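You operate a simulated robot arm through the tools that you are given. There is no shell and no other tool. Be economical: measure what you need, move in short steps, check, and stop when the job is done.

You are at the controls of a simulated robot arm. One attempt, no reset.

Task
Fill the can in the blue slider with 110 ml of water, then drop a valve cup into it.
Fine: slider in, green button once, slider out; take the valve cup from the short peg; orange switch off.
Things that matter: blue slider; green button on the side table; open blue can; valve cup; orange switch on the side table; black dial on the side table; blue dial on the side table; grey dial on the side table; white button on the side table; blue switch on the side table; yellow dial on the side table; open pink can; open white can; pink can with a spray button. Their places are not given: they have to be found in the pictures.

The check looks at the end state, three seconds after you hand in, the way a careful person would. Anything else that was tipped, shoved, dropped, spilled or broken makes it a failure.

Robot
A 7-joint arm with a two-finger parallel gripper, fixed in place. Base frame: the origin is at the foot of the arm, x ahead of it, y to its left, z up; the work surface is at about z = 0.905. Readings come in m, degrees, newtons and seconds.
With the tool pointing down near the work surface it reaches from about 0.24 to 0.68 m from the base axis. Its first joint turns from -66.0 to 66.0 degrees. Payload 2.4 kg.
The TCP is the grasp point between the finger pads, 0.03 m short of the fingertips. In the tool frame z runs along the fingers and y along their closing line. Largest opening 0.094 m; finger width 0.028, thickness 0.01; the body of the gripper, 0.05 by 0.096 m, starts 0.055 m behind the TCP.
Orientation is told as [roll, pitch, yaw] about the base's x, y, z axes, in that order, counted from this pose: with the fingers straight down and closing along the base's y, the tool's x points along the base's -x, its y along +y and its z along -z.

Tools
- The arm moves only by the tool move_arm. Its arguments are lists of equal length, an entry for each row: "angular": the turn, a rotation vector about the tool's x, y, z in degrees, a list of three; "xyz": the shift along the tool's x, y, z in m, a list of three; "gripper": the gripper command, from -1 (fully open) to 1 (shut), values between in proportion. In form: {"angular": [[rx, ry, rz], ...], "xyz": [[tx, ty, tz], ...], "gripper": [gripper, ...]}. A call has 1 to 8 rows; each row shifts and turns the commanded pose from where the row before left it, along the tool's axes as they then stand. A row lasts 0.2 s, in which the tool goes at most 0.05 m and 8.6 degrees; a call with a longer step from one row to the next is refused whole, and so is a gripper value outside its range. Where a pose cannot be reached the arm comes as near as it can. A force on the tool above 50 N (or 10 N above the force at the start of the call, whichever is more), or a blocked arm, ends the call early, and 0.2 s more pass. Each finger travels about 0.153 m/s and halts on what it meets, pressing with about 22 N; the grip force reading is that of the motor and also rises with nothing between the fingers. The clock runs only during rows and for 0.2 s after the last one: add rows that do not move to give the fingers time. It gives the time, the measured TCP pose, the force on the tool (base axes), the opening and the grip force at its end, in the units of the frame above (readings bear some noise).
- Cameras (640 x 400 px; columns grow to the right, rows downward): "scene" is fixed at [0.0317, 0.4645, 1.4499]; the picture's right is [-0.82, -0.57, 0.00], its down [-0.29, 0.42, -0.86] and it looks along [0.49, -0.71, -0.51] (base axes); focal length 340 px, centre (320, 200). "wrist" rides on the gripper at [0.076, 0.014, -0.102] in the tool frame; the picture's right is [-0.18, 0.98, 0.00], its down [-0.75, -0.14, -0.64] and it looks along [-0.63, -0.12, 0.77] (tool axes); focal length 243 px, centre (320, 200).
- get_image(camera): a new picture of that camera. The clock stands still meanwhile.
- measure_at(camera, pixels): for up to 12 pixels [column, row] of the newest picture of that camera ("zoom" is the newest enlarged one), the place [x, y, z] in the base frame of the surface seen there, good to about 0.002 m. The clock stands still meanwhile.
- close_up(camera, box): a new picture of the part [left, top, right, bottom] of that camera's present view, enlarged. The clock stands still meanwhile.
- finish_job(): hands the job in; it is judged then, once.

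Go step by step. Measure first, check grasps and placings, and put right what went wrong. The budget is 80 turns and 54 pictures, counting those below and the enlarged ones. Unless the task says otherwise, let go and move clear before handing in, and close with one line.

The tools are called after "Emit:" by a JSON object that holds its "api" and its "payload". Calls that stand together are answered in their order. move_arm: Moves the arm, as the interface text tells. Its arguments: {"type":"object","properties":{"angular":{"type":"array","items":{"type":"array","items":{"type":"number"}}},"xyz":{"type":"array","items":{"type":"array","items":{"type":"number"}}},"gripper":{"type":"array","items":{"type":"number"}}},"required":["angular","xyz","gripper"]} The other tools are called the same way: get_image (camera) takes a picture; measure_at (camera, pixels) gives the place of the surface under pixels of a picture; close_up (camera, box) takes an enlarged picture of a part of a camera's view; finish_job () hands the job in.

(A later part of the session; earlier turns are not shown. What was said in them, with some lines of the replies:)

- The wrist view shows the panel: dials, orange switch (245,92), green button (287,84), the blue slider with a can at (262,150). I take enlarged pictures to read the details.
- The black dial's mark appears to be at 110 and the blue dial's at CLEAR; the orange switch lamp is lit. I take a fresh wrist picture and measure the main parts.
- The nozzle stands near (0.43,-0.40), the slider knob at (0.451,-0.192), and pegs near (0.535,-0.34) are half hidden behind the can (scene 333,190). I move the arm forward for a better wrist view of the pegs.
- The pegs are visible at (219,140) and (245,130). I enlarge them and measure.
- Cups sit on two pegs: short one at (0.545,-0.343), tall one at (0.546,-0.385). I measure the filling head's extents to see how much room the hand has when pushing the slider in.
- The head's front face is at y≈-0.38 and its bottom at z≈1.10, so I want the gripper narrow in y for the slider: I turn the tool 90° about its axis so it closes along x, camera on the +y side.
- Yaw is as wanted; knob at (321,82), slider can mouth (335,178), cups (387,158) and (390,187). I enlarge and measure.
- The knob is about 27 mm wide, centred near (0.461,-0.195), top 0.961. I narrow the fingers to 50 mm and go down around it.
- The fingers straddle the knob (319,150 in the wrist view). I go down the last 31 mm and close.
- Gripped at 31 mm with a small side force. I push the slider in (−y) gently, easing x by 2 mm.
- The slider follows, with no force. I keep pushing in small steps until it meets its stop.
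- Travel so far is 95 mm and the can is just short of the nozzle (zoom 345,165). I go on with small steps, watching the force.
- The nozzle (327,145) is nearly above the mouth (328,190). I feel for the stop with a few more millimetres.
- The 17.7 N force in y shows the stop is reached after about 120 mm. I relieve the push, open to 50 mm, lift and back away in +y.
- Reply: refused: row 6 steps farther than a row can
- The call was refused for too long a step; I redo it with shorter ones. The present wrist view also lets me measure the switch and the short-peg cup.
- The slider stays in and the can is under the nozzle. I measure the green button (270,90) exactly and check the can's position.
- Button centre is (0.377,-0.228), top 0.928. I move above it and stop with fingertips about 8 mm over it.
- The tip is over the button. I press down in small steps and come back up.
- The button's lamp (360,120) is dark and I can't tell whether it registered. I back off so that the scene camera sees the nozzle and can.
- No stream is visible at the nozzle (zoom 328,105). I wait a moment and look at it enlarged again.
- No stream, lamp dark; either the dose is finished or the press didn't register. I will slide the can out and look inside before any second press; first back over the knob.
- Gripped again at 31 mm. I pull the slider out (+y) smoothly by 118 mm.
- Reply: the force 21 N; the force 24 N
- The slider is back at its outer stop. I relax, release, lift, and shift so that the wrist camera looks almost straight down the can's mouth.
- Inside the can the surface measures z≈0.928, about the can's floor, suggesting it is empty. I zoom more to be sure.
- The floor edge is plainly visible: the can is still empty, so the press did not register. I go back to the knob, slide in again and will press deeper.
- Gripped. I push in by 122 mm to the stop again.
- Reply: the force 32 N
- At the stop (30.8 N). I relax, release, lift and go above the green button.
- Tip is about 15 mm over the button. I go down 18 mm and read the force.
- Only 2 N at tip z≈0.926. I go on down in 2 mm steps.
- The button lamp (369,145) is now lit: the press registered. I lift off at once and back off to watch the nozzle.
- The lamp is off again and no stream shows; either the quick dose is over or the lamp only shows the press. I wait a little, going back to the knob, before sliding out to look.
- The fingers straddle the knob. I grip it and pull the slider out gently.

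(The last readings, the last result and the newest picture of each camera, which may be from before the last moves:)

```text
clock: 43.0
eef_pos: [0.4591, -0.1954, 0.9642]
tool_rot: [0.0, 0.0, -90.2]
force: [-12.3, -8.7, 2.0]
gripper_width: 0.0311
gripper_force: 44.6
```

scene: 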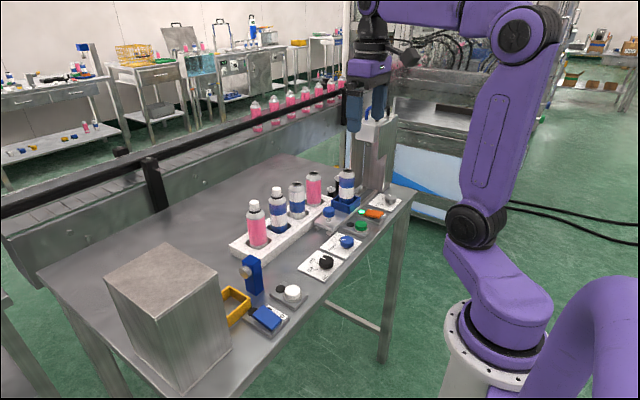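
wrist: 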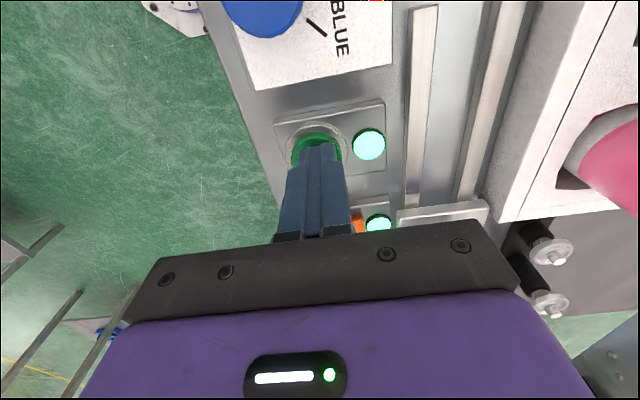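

Slider at the outer stop. I release, lift and look down the mouth as before.

Emit:
{"api": "move_arm", "payload": {"angular": [[0, 0, 0], [0, 0, 0], [0, 0, 0], [0, 0, 0], [0, 0, 0], [0, 0, 0], [0, 0, 0], [0, 0, 0]], "xyz": [[-0.002, 0, 0], [0, 0, 0], [0, 0, -0.03], [0, 0, -0.045], [0, 0, -0.048], [0, 0, -0.048], [0, 0, -0.048], [0, 0, -0.048]], "gripper": [1, -0.06, -0.06, -0.06, -0.06, -0.06, -0.06, -0.06]}}

Emit:
{"api": "move_arm", "payload": {"angular": [[0, 0, 0], [0, 0, 0], [0, 0, 0], [0, 0, 0], [0, 0, 0]], "xyz": [[0, 0, -0.043], [-0.045, 0, 0], [-0.045, -0.014, 0], [-0.03, 0, 0], [0, 0, 0]], "gripper": [-0.06, -0.06, -0.06, -0.06, -0.06]}}

Emit:
{"api": "close_up", "payload": {"camera": "wrist", "box": [309, 27, 351, 69]}}

Emit:
{"api": "measure_at", "payload": {"camera": "zoom", "pixels": [[290, 180], [310, 200], [310, 230], [330, 230], [290, 230], [320, 260]]}}

```text
clock: 44.8
eef_pos: [0.4606, -0.195, 1.231]
tool_rot: [0.0, 0.1, -90.0]
force: [0.4, -0.1, 1.3]
gripper_width: 0.0498
gripper_force: 0.0
```

```text
clock: 46.0
eef_pos: [0.4462, -0.3151, 1.2737]
tool_rot: [0.0, 0.0, -90.1]
force: [-0.5, 0.4, -0.4]
gripper_width: 0.0496
gripper_force: 0.0
```

```text
9.52 times, centred on (330, 48) of wrist
```

zoom: 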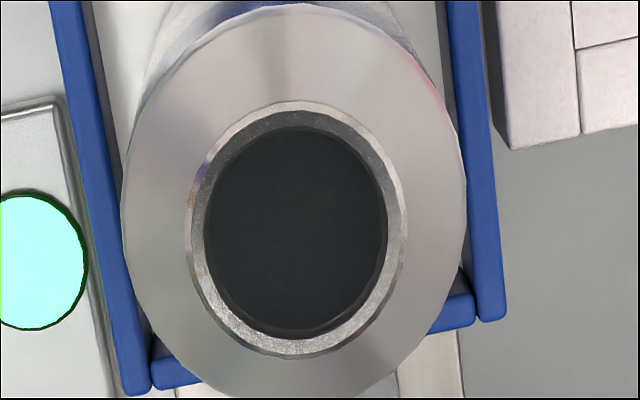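

```text
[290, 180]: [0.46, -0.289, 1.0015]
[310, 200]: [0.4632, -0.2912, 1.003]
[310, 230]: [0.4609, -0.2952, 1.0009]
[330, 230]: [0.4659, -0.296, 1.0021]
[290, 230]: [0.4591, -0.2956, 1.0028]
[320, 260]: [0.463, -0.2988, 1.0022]
```

Filled: the water surface is at z≈1.002, about 74 mm deep, which fits 110 ml. Now over to the short-peg cup at (0.548,-0.341), turning 30° more so fingers clear the tall peg and the camera clears the cans.

Emit:
{"api": "move_arm", "payload": {"angular": [[0, 0, 0], [0, 0, 0], [0, 0, 0], [0, 0, 7.5], [0, 0, 7.5], [0, 0, 7.5], [0, 0, 7.5], [0, 0, 0]], "xyz": [[-0.009, 0.034, 0], [-0.009, 0.034, 0], [-0.008, 0.034, 0], [0, 0, 0.02], [0, 0, 0.045], [0, 0, 0.045], [0, 0, 0.04], [0, 0, 0]], "gripper": [-0.06, -0.06, -0.06, -0.06, -0.06, -0.06, -0.06, -0.06]}}

Emit:
{"api": "get_image", "payload": {"camera": "wrist"}}

```text
clock: 47.8
eef_pos: [0.4732, -0.3169, 1.1189]
tool_rot: [0.0, -0.1, -120.2]
force: [-0.1, -0.5, 0.4]
gripper_width: 0.0497
gripper_force: 0.0
out of reach, approached as far as the arm can: row 1, 2, 3
```

```text
17 pictures are left
```

wrist: 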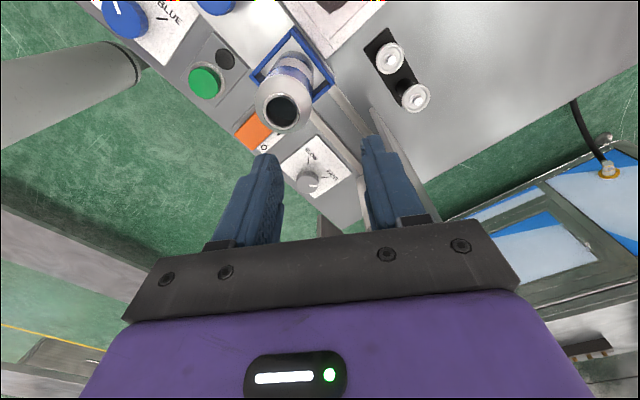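

The arm was out of reach at that height and stopped at (0.473,-0.317,1.119). From this lower height I move across to the cup.

Emit:
{"api": "move_arm", "payload": {"angular": [[0, 0, 0], [0, 0, 0], [0, 0, 0]], "xyz": [[0.008, 0.038, 0], [0.0087, 0.039, 0], [0, 0, 0]], "gripper": [-0.06, -0.06, -0.06]}}

Emit:
{"api": "get_image", "payload": {"camera": "wrist"}}

```text
clock: 48.6
eef_pos: [0.5488, -0.3417, 1.1182]
tool_rot: [0.0, 0.0, -120.1]
force: [0.2, 0.1, -0.4]
gripper_width: 0.0498
gripper_force: 0.0
```

```text
16 pictures are left
```

wrist: 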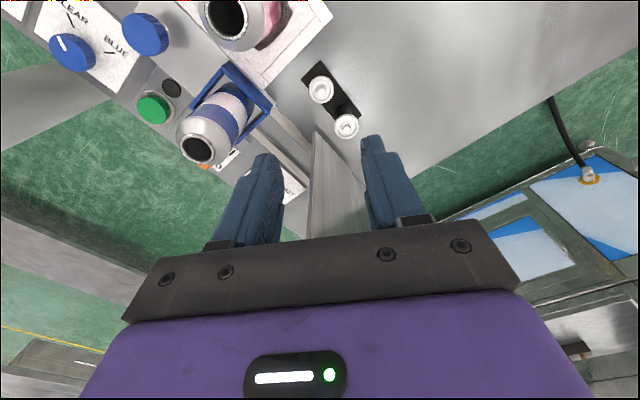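

Above the cup now. I enlarge and measure it precisely.

Emit:
{"api": "close_up", "payload": {"camera": "wrist", "box": [295, 60, 375, 140]}}

Emit:
{"api": "measure_at", "payload": {"camera": "wrist", "pixels": [[321, 89], [322, 94], [309, 90], [332, 88], [320, 79], [321, 101], [346, 127], [230, 15], [316, 72]]}}

```text
5.00 times, centred on (335, 100) of wrist
```

zoom: 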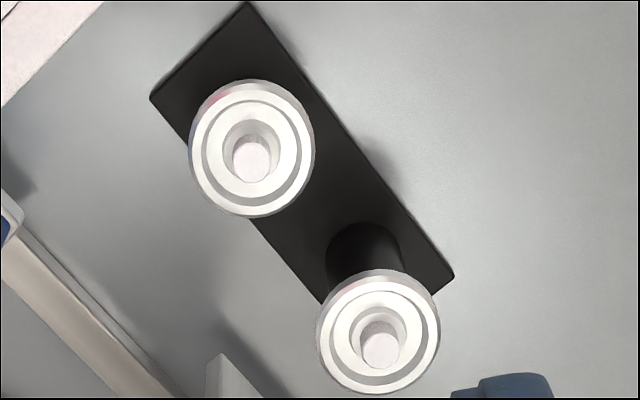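

```text
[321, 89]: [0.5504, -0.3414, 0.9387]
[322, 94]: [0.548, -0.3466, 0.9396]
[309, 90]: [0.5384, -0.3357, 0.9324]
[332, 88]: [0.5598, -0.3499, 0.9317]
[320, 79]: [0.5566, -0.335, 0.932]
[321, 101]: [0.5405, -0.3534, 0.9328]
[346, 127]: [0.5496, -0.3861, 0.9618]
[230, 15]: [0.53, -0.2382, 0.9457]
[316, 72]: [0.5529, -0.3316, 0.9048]
```

Cup centre is (0.549,-0.343), rim top 0.932, 25 mm wide. I descend so the fingertips reach about 6 mm below the rim top, stopping first slightly higher.

Emit:
{"api": "move_arm", "payload": {"angular": [[0, 0, 0], [0, 0, 0], [0, 0, 0], [0, 0, 0], [0, 0, 0], [0, 0, 0]], "xyz": [[-0.0013, 0.0007, 0.03], [0, 0, 0.04], [0, 0, 0.04], [0, 0, 0.035], [0, 0, 0.017], [0, 0, 0]], "gripper": [-0.06, -0.06, -0.06, -0.06, -0.06, -0.06]}}

Emit:
{"api": "get_image", "payload": {"camera": "wrist"}}

Emit:
{"api": "close_up", "payload": {"camera": "scene", "box": [300, 130, 380, 230]}}

```text
clock: 50.0
eef_pos: [0.5487, -0.3437, 0.9573]
tool_rot: [0.0, -0.1, -120.0]
force: [0.2, -0.4, -0.9]
gripper_width: 0.0499
gripper_force: 0.0
```

```text
14 pictures are left
```

wrist: 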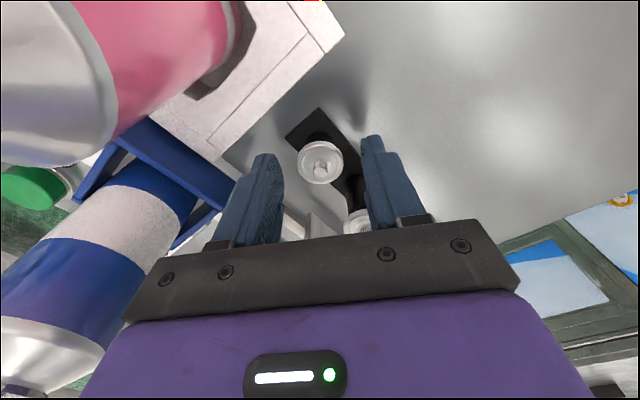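

```text
4.00 times, centred on (340, 180) of scene
```

zoom: 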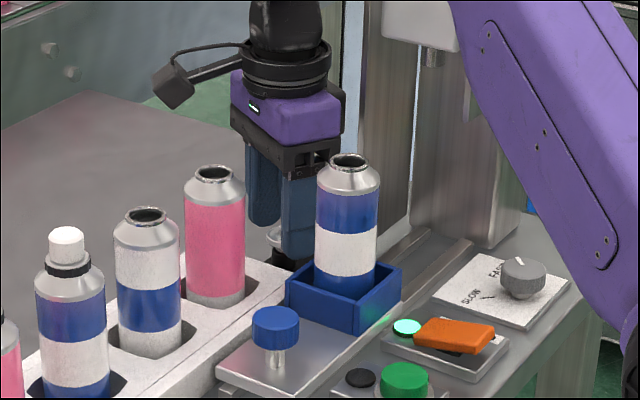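

The cup (320,162) sits between the fingertips. I close on it.

Emit:
{"api": "move_arm", "payload": {"angular": [[0, 0, 0], [0, 0, 0], [0, 0, 0]], "xyz": [[0, 0, 0], [0, 0, 0], [0, 0, 0]], "gripper": [0.35, 0.6, 0.6]}}

Emit:
{"api": "close_up", "payload": {"camera": "wrist", "box": [250, 110, 390, 240]}}

```text
clock: 50.8
eef_pos: [0.5491, -0.3438, 0.9566]
tool_rot: [-0.1, 0.0, -120.0]
force: [-0.2, -0.1, -0.4]
gripper_width: 0.0246
gripper_force: 22.1
```

```text
3.08 times, centred on (320, 175) of wrist
```

zoom: 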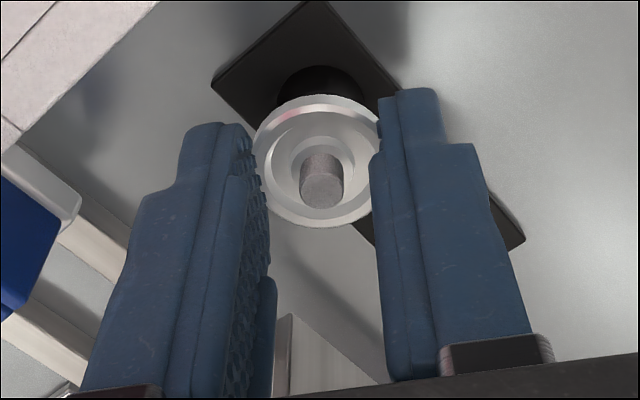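

Held at 24.6 mm. I lift straight up first.

Emit:
{"api": "move_arm", "payload": {"angular": [[0, 0, 0], [0, 0, 0], [0, 0, 0], [0, 0, 0], [0, 0, 0], [0, 0, 0]], "xyz": [[0, 0, -0.01], [0, 0, -0.025], [0, 0, -0.04], [0, 0, -0.045], [0, 0, -0.035], [0, 0, 0]], "gripper": [0.7, 0.7, 0.7, 0.7, 0.7, 0.7]}}

Emit:
{"api": "move_arm", "payload": {"angular": [[0, 0, 0], [0, 0, 0], [0, 0, 0], [0, 0, 0], [0, 0, 0]], "xyz": [[0.0017, -0.02, 0], [0, -0.03, 0], [0, -0.03, 0], [0, -0.0237, 0], [0, 0, 0]], "gripper": [0.7, 0.7, 0.7, 0.7, 0.7]}}

Emit:
{"api": "get_image", "payload": {"camera": "wrist"}}

```text
clock: 52.2
eef_pos: [0.5493, -0.3433, 1.1122]
tool_rot: [0.0, 0.0, -120.1]
force: [0.8, 0.2, 0.0]
gripper_width: 0.0243
gripper_force: 22.2
```

```text
clock: 53.4
eef_pos: [0.4617, -0.2894, 1.1118]
tool_rot: [0.1, 0.0, -119.9]
force: [-0.2, 0.5, 0.1]
gripper_width: 0.0242
gripper_force: 22.0
```

```text
11 pictures are left
```

wrist: 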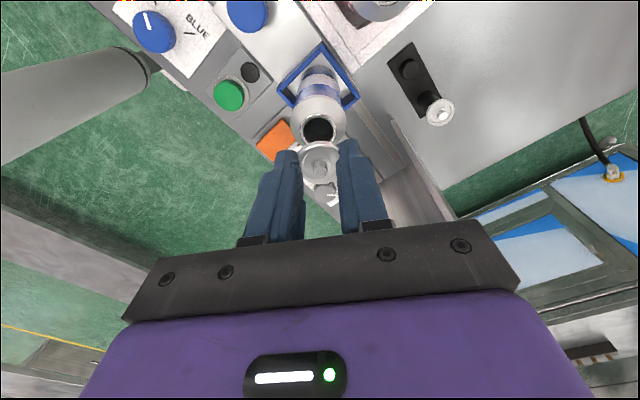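

The cup (319,160) hangs just over the mouth (318,128). I measure both for lateral alignment.

Emit:
{"api": "measure_at", "payload": {"camera": "wrist", "pixels": [[319, 148], [303, 158], [338, 158], [319, 168], [319, 181], [303, 125], [334, 126], [318, 117], [305, 137], [331, 137], [307, 118], [330, 118]]}}

Emit:
{"api": "close_up", "payload": {"camera": "wrist", "box": [279, 100, 359, 190]}}

Emit:
{"api": "measure_at", "payload": {"camera": "zoom", "pixels": [[250, 110], [378, 115], [313, 60], [320, 180], [250, 270], [390, 270], [320, 370], [320, 200]]}}

```text
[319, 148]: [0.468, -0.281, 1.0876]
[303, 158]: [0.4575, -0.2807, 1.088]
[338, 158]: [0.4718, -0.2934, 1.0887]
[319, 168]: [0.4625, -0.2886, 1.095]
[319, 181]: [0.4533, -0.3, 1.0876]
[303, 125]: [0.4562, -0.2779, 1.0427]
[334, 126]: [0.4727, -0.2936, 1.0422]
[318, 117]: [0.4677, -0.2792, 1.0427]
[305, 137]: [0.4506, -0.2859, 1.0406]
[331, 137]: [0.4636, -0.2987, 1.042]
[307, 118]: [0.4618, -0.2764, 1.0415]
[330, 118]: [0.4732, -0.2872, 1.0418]
```

```text
4.44 times, centred on (319, 145) of wrist
```

zoom: 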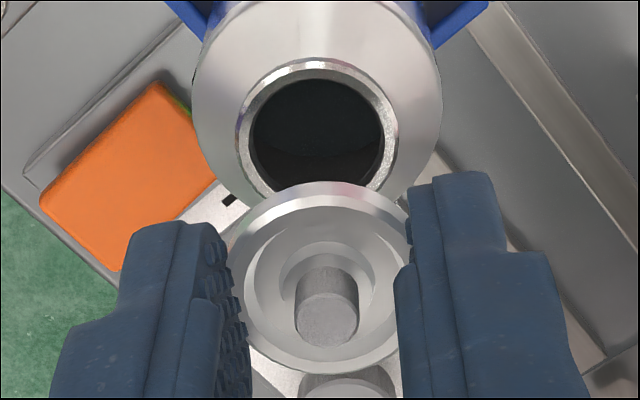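

```text
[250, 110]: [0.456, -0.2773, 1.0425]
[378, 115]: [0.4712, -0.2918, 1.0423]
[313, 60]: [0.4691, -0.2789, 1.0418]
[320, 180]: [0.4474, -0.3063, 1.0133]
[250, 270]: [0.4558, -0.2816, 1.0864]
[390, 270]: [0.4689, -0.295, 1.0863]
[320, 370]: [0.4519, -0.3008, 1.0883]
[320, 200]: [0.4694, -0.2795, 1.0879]
```

Cup and mouth centres agree within about 1 mm. I lower 32 mm, then look once more before the last bit.

Emit:
{"api": "move_arm", "payload": {"angular": [[0, 0, 0], [0, 0, 0], [0, 0, 0], [0, 0, 0]], "xyz": [[0, 0, 0.015], [0, 0, 0.01], [0, 0, 0.007], [0, 0, 0]], "gripper": [0.7, 0.7, 0.7, 0.7]}}

Emit:
{"api": "close_up", "payload": {"camera": "wrist", "box": [279, 100, 359, 190]}}

Emit:
{"api": "close_up", "payload": {"camera": "scene", "box": [325, 140, 375, 200]}}

```text
clock: 54.4
eef_pos: [0.4623, -0.2898, 1.0792]
tool_rot: [0.0, 0.1, -120.0]
force: [0.5, 0.2, 0.5]
gripper_width: 0.0244
gripper_force: 21.5
```

```text
4.44 times, centred on (319, 145) of wrist
```

zoom: 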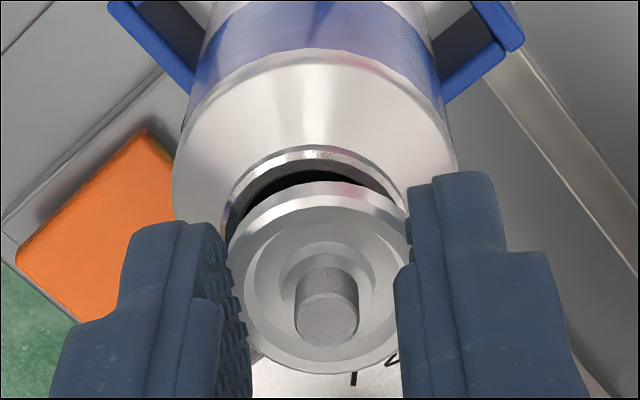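

```text
6.67 times, centred on (350, 170) of scene
```

zoom: 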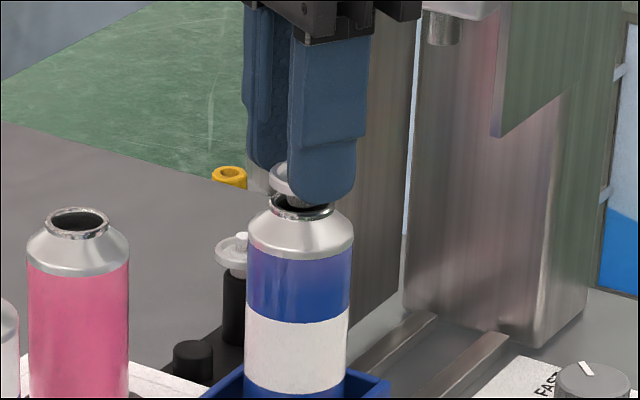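

The cup is just over the mouth; the rim's apex (310,148) hints at about 1 mm offset. I measure the visible rim and cup edges.

Emit:
{"api": "close_up", "payload": {"camera": "wrist", "box": [279, 100, 359, 190]}}

Emit:
{"api": "measure_at", "payload": {"camera": "zoom", "pixels": [[310, 153], [260, 170], [360, 167], [228, 210], [234, 200], [320, 185], [260, 210], [380, 210], [320, 368], [390, 182], [250, 175], [320, 310]]}}

```text
4.44 times, centred on (319, 145) of wrist
```

zoom: 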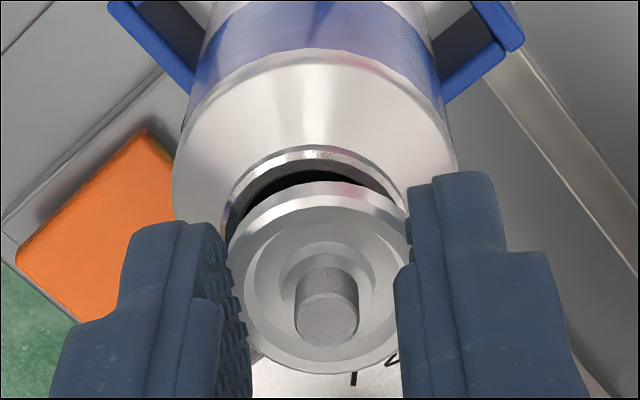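

```text
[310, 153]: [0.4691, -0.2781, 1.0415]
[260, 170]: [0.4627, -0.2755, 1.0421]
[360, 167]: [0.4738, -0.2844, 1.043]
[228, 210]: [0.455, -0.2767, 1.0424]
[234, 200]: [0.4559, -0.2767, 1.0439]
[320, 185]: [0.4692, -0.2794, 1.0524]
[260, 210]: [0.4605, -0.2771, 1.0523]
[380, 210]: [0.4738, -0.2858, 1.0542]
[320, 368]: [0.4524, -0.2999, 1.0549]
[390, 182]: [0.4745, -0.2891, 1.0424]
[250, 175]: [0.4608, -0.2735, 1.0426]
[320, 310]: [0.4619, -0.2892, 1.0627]
```

The fit gives the mouth at (0.461,-0.2885) and the cup at (0.461,-0.290). I shift 1 mm in +y, lower 4 mm, then open gently.

Emit:
{"api": "move_arm", "payload": {"angular": [[0, 0, 0], [0, 0, 0], [0, 0, 0]], "xyz": [[0.001, -0.0006, 0.001], [0, 0, 0.002], [0, 0, 0.001]], "gripper": [0.7, 0.7, 0.7]}}

Emit:
{"api": "move_arm", "payload": {"angular": [[0, 0, 0], [0, 0, 0], [0, 0, 0]], "xyz": [[0, 0, 0], [0, 0, 0], [0, 0, 0]], "gripper": [0.3, 0.15, 0.1]}}

Emit:
{"api": "close_up", "payload": {"camera": "wrist", "box": [269, 90, 369, 190]}}

Emit:
{"api": "measure_at", "payload": {"camera": "zoom", "pixels": [[320, 200], [320, 310], [260, 240], [380, 240], [320, 180], [320, 160], [320, 340]]}}

```text
clock: 55.2
eef_pos: [0.4617, -0.2892, 1.076]
tool_rot: [0.0, -0.1, -120.0]
force: [0.1, 0.1, -0.7]
gripper_width: 0.0252
gripper_force: 22.4
```

```text
clock: 56.0
eef_pos: [0.4624, -0.2893, 1.0744]
tool_rot: [0.0, -0.1, -120.0]
force: [-0.1, -0.2, 0.0]
gripper_width: 0.0421
gripper_force: 0.1
```

```text
4.00 times, centred on (319, 140) of wrist
```

zoom: 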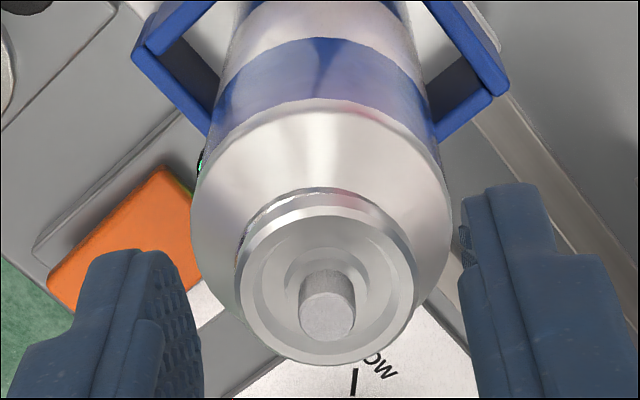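

```text
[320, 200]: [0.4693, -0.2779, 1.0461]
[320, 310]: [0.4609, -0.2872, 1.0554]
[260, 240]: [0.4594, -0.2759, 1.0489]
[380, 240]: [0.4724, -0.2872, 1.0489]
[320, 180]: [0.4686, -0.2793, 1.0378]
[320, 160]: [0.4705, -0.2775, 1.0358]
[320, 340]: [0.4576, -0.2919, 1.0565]
```

The cup rests level on the can's mouth, free of the fingers. I lift straight up and check.

Emit:
{"api": "move_arm", "payload": {"angular": [[0, 0, 0], [0, 0, 0], [0, 0, 0], [0, 0, 0], [0, 0, 0]], "xyz": [[0, 0, -0.01], [0, 0, -0.03], [0, 0, -0.04], [0, 0, -0.02], [0, 0, 0]], "gripper": [0.1, 0.1, 0.1, 0.1, 0.1]}}

Emit:
{"api": "close_up", "payload": {"camera": "scene", "box": [325, 140, 405, 230]}}

Emit:
{"api": "get_image", "payload": {"camera": "wrist"}}

Emit:
{"api": "measure_at", "payload": {"camera": "wrist", "pixels": [[277, 140], [268, 133], [290, 125], [265, 145], [285, 130]]}}

```text
clock: 57.2
eef_pos: [0.4606, -0.2895, 1.1756]
tool_rot: [0.0, 0.1, -120.2]
force: [0.3, -0.8, -0.2]
gripper_width: 0.0421
gripper_force: 0.1
```

```text
4.44 times, centred on (365, 185) of scene
```

zoom: 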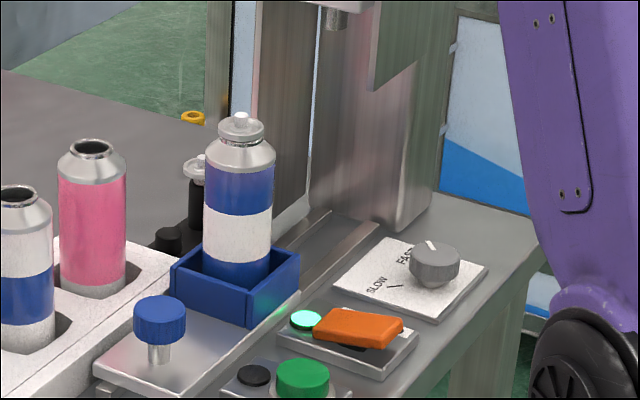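

```text
4 pictures are left
```

wrist: 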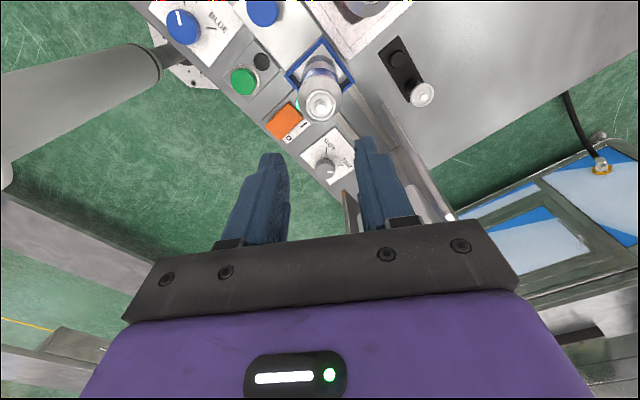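

```text
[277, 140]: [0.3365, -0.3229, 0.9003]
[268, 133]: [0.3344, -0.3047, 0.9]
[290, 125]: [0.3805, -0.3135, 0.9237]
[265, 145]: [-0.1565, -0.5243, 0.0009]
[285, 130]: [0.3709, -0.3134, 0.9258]
```

The cup is seated upright on the blue can; pegs and other cans are untouched. Now the orange switch: its O end is at smaller x (≈0.357,-0.297). I turn back 30°, shut the fingers and move above it.

Emit:
{"api": "move_arm", "payload": {"angular": [[0, 0, -7.5], [0, 0, -7.5], [0, 0, -7.5], [0, 0, -7.5], [0, 0, 0], [0, 0, 0], [0, 0, 0], [0, 0, 0]], "xyz": [[0, 0, 0], [0, 0, 0], [0, 0, 0], [0, 0, 0], [-0.003, -0.035, 0], [-0.003, -0.035, 0], [-0.0015, -0.0346, 0], [0, 0, 0]], "gripper": [0.1, 0.1, 1, 1, 1, 1, 1, 1]}}

Emit:
{"api": "move_arm", "payload": {"angular": [[0, 0, 0], [0, 0, 0], [0, 0, 0], [0, 0, 0], [0, 0, 0], [0, 0, 0]], "xyz": [[0, 0, 0.045], [0, 0, 0.045], [0, 0, 0.045], [0, 0, 0.04], [0, 0, 0.023], [0, 0, 0]], "gripper": [1, 1, 1, 1, 1, 1]}}

Emit:
{"api": "close_up", "payload": {"camera": "scene", "box": [335, 180, 415, 250]}}

Emit:
{"api": "measure_at", "payload": {"camera": "zoom", "pixels": [[300, 190], [270, 190], [330, 200], [350, 200], [290, 210], [320, 205]]}}

```text
clock: 59.0
eef_pos: [0.3558, -0.2948, 1.1737]
tool_rot: [0.0, 0.0, -90.0]
force: [0.0, 1.0, -0.5]
gripper_width: 0.0
gripper_force: 21.3
```

```text
clock: 60.4
eef_pos: [0.3568, -0.2965, 0.977]
tool_rot: [0.0, -0.1, -89.9]
force: [0.1, 0.0, -1.1]
gripper_width: 0.0001
gripper_force: 21.8
```

```text
5.71 times, centred on (375, 215) of scene
```

zoom: 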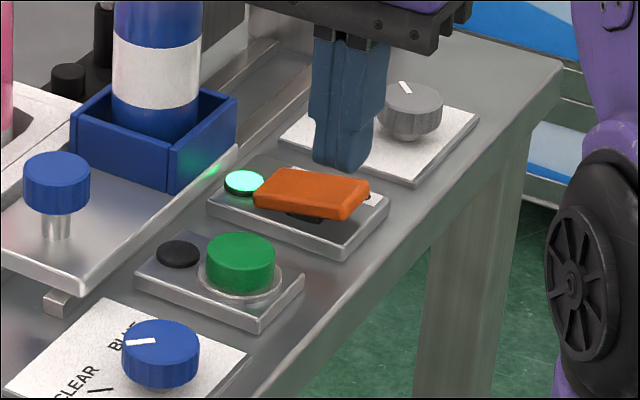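

```text
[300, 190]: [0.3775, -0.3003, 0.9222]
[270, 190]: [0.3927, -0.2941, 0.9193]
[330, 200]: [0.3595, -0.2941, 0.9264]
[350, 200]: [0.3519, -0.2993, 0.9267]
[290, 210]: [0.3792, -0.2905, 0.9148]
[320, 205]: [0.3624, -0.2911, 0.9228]
```

The raised O end is right beneath the fingers (x≈0.352–0.36, z 0.927). I press it in small steps and come up.

Emit:
{"api": "move_arm", "payload": {"angular": [[0, 0, 0], [0, 0, 0], [0, 0, 0], [0, 0, 0], [0, 0, 0], [0, 0, 0]], "xyz": [[-0.001, 0, 0.018], [0, 0, 0.003], [0, 0, 0.003], [0, 0, 0.003], [0, 0, 0.002], [0, 0, 0]], "gripper": [1, 1, 1, 1, 1, 1]}}

Emit:
{"api": "move_arm", "payload": {"angular": [[0, 0, 0], [0, 0, 0], [0, 0, 0], [0, 0, 0]], "xyz": [[0, 0, -0.02], [0, 0, -0.045], [0, 0, -0.045], [0, 0, 0]], "gripper": [1, 1, 1, 1]}}

Emit:
{"api": "close_up", "payload": {"camera": "scene", "box": [325, 160, 415, 250]}}

```text
clock: 61.6
eef_pos: [0.3561, -0.2971, 0.9531]
tool_rot: [0.2, -0.2, -90.0]
force: [-6.2, 5.6, 16.8]
gripper_width: 0.0001
gripper_force: 22.2
stopped in row 6: the force on the tool passed its limit (the readings are from after the stop); the commanded pose is now the measured one
```

```text
clock: 62.6
eef_pos: [0.358, -0.2969, 1.0615]
tool_rot: [0.2, -0.1, -90.1]
force: [-0.2, -0.5, 0.1]
gripper_width: 0.0
gripper_force: 21.5
```

```text
4.44 times, centred on (370, 205) of scene
```

zoom: 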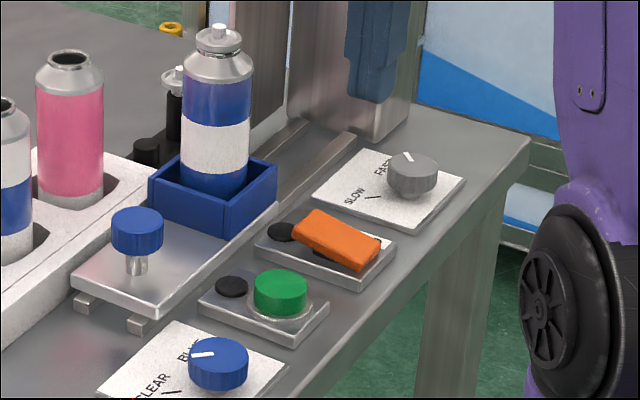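

The switch has rocked to O and its lamp (zoom 282,232) is dark; can, cup and the rest stand as they should. I raise the arm clear and hand in.

Emit:
{"api": "move_arm", "payload": {"angular": [[0, 0, 0], [0, 0, 0], [0, 0, 0], [0, 0, 0]], "xyz": [[0, 0, -0.045], [0, 0, -0.045], [0, 0, -0.04], [0, 0, 0]], "gripper": [1, 1, 1, 1]}}

Emit:
{"api": "get_image", "payload": {"camera": "scene"}}

```text
clock: 63.6
eef_pos: [0.3557, -0.2972, 1.1929]
tool_rot: [0.0, -0.1, -90.0]
force: [0.3, -0.3, -0.4]
gripper_width: 0.0001
gripper_force: 21.8
```

```text
1 pictures are left
```

scene: 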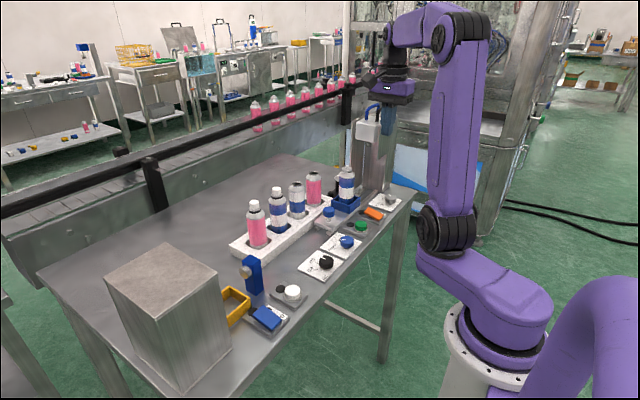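

Everything stands in order: slider out with the blue can and its cup (346,185), switch off (373,213), arm clear. I hand in.

Emit:
{"api": "finish_job", "payload": {}}

```text
The job is handed in.
```

The blue can is filled to about 74 mm of water, which fits 110 ml. It has the short-peg valve cup seated on its mouth, the slider is out and the orange switch is off. My first press of the green button left the can empty, so I slid it in again and pressed once more; that press filled it.
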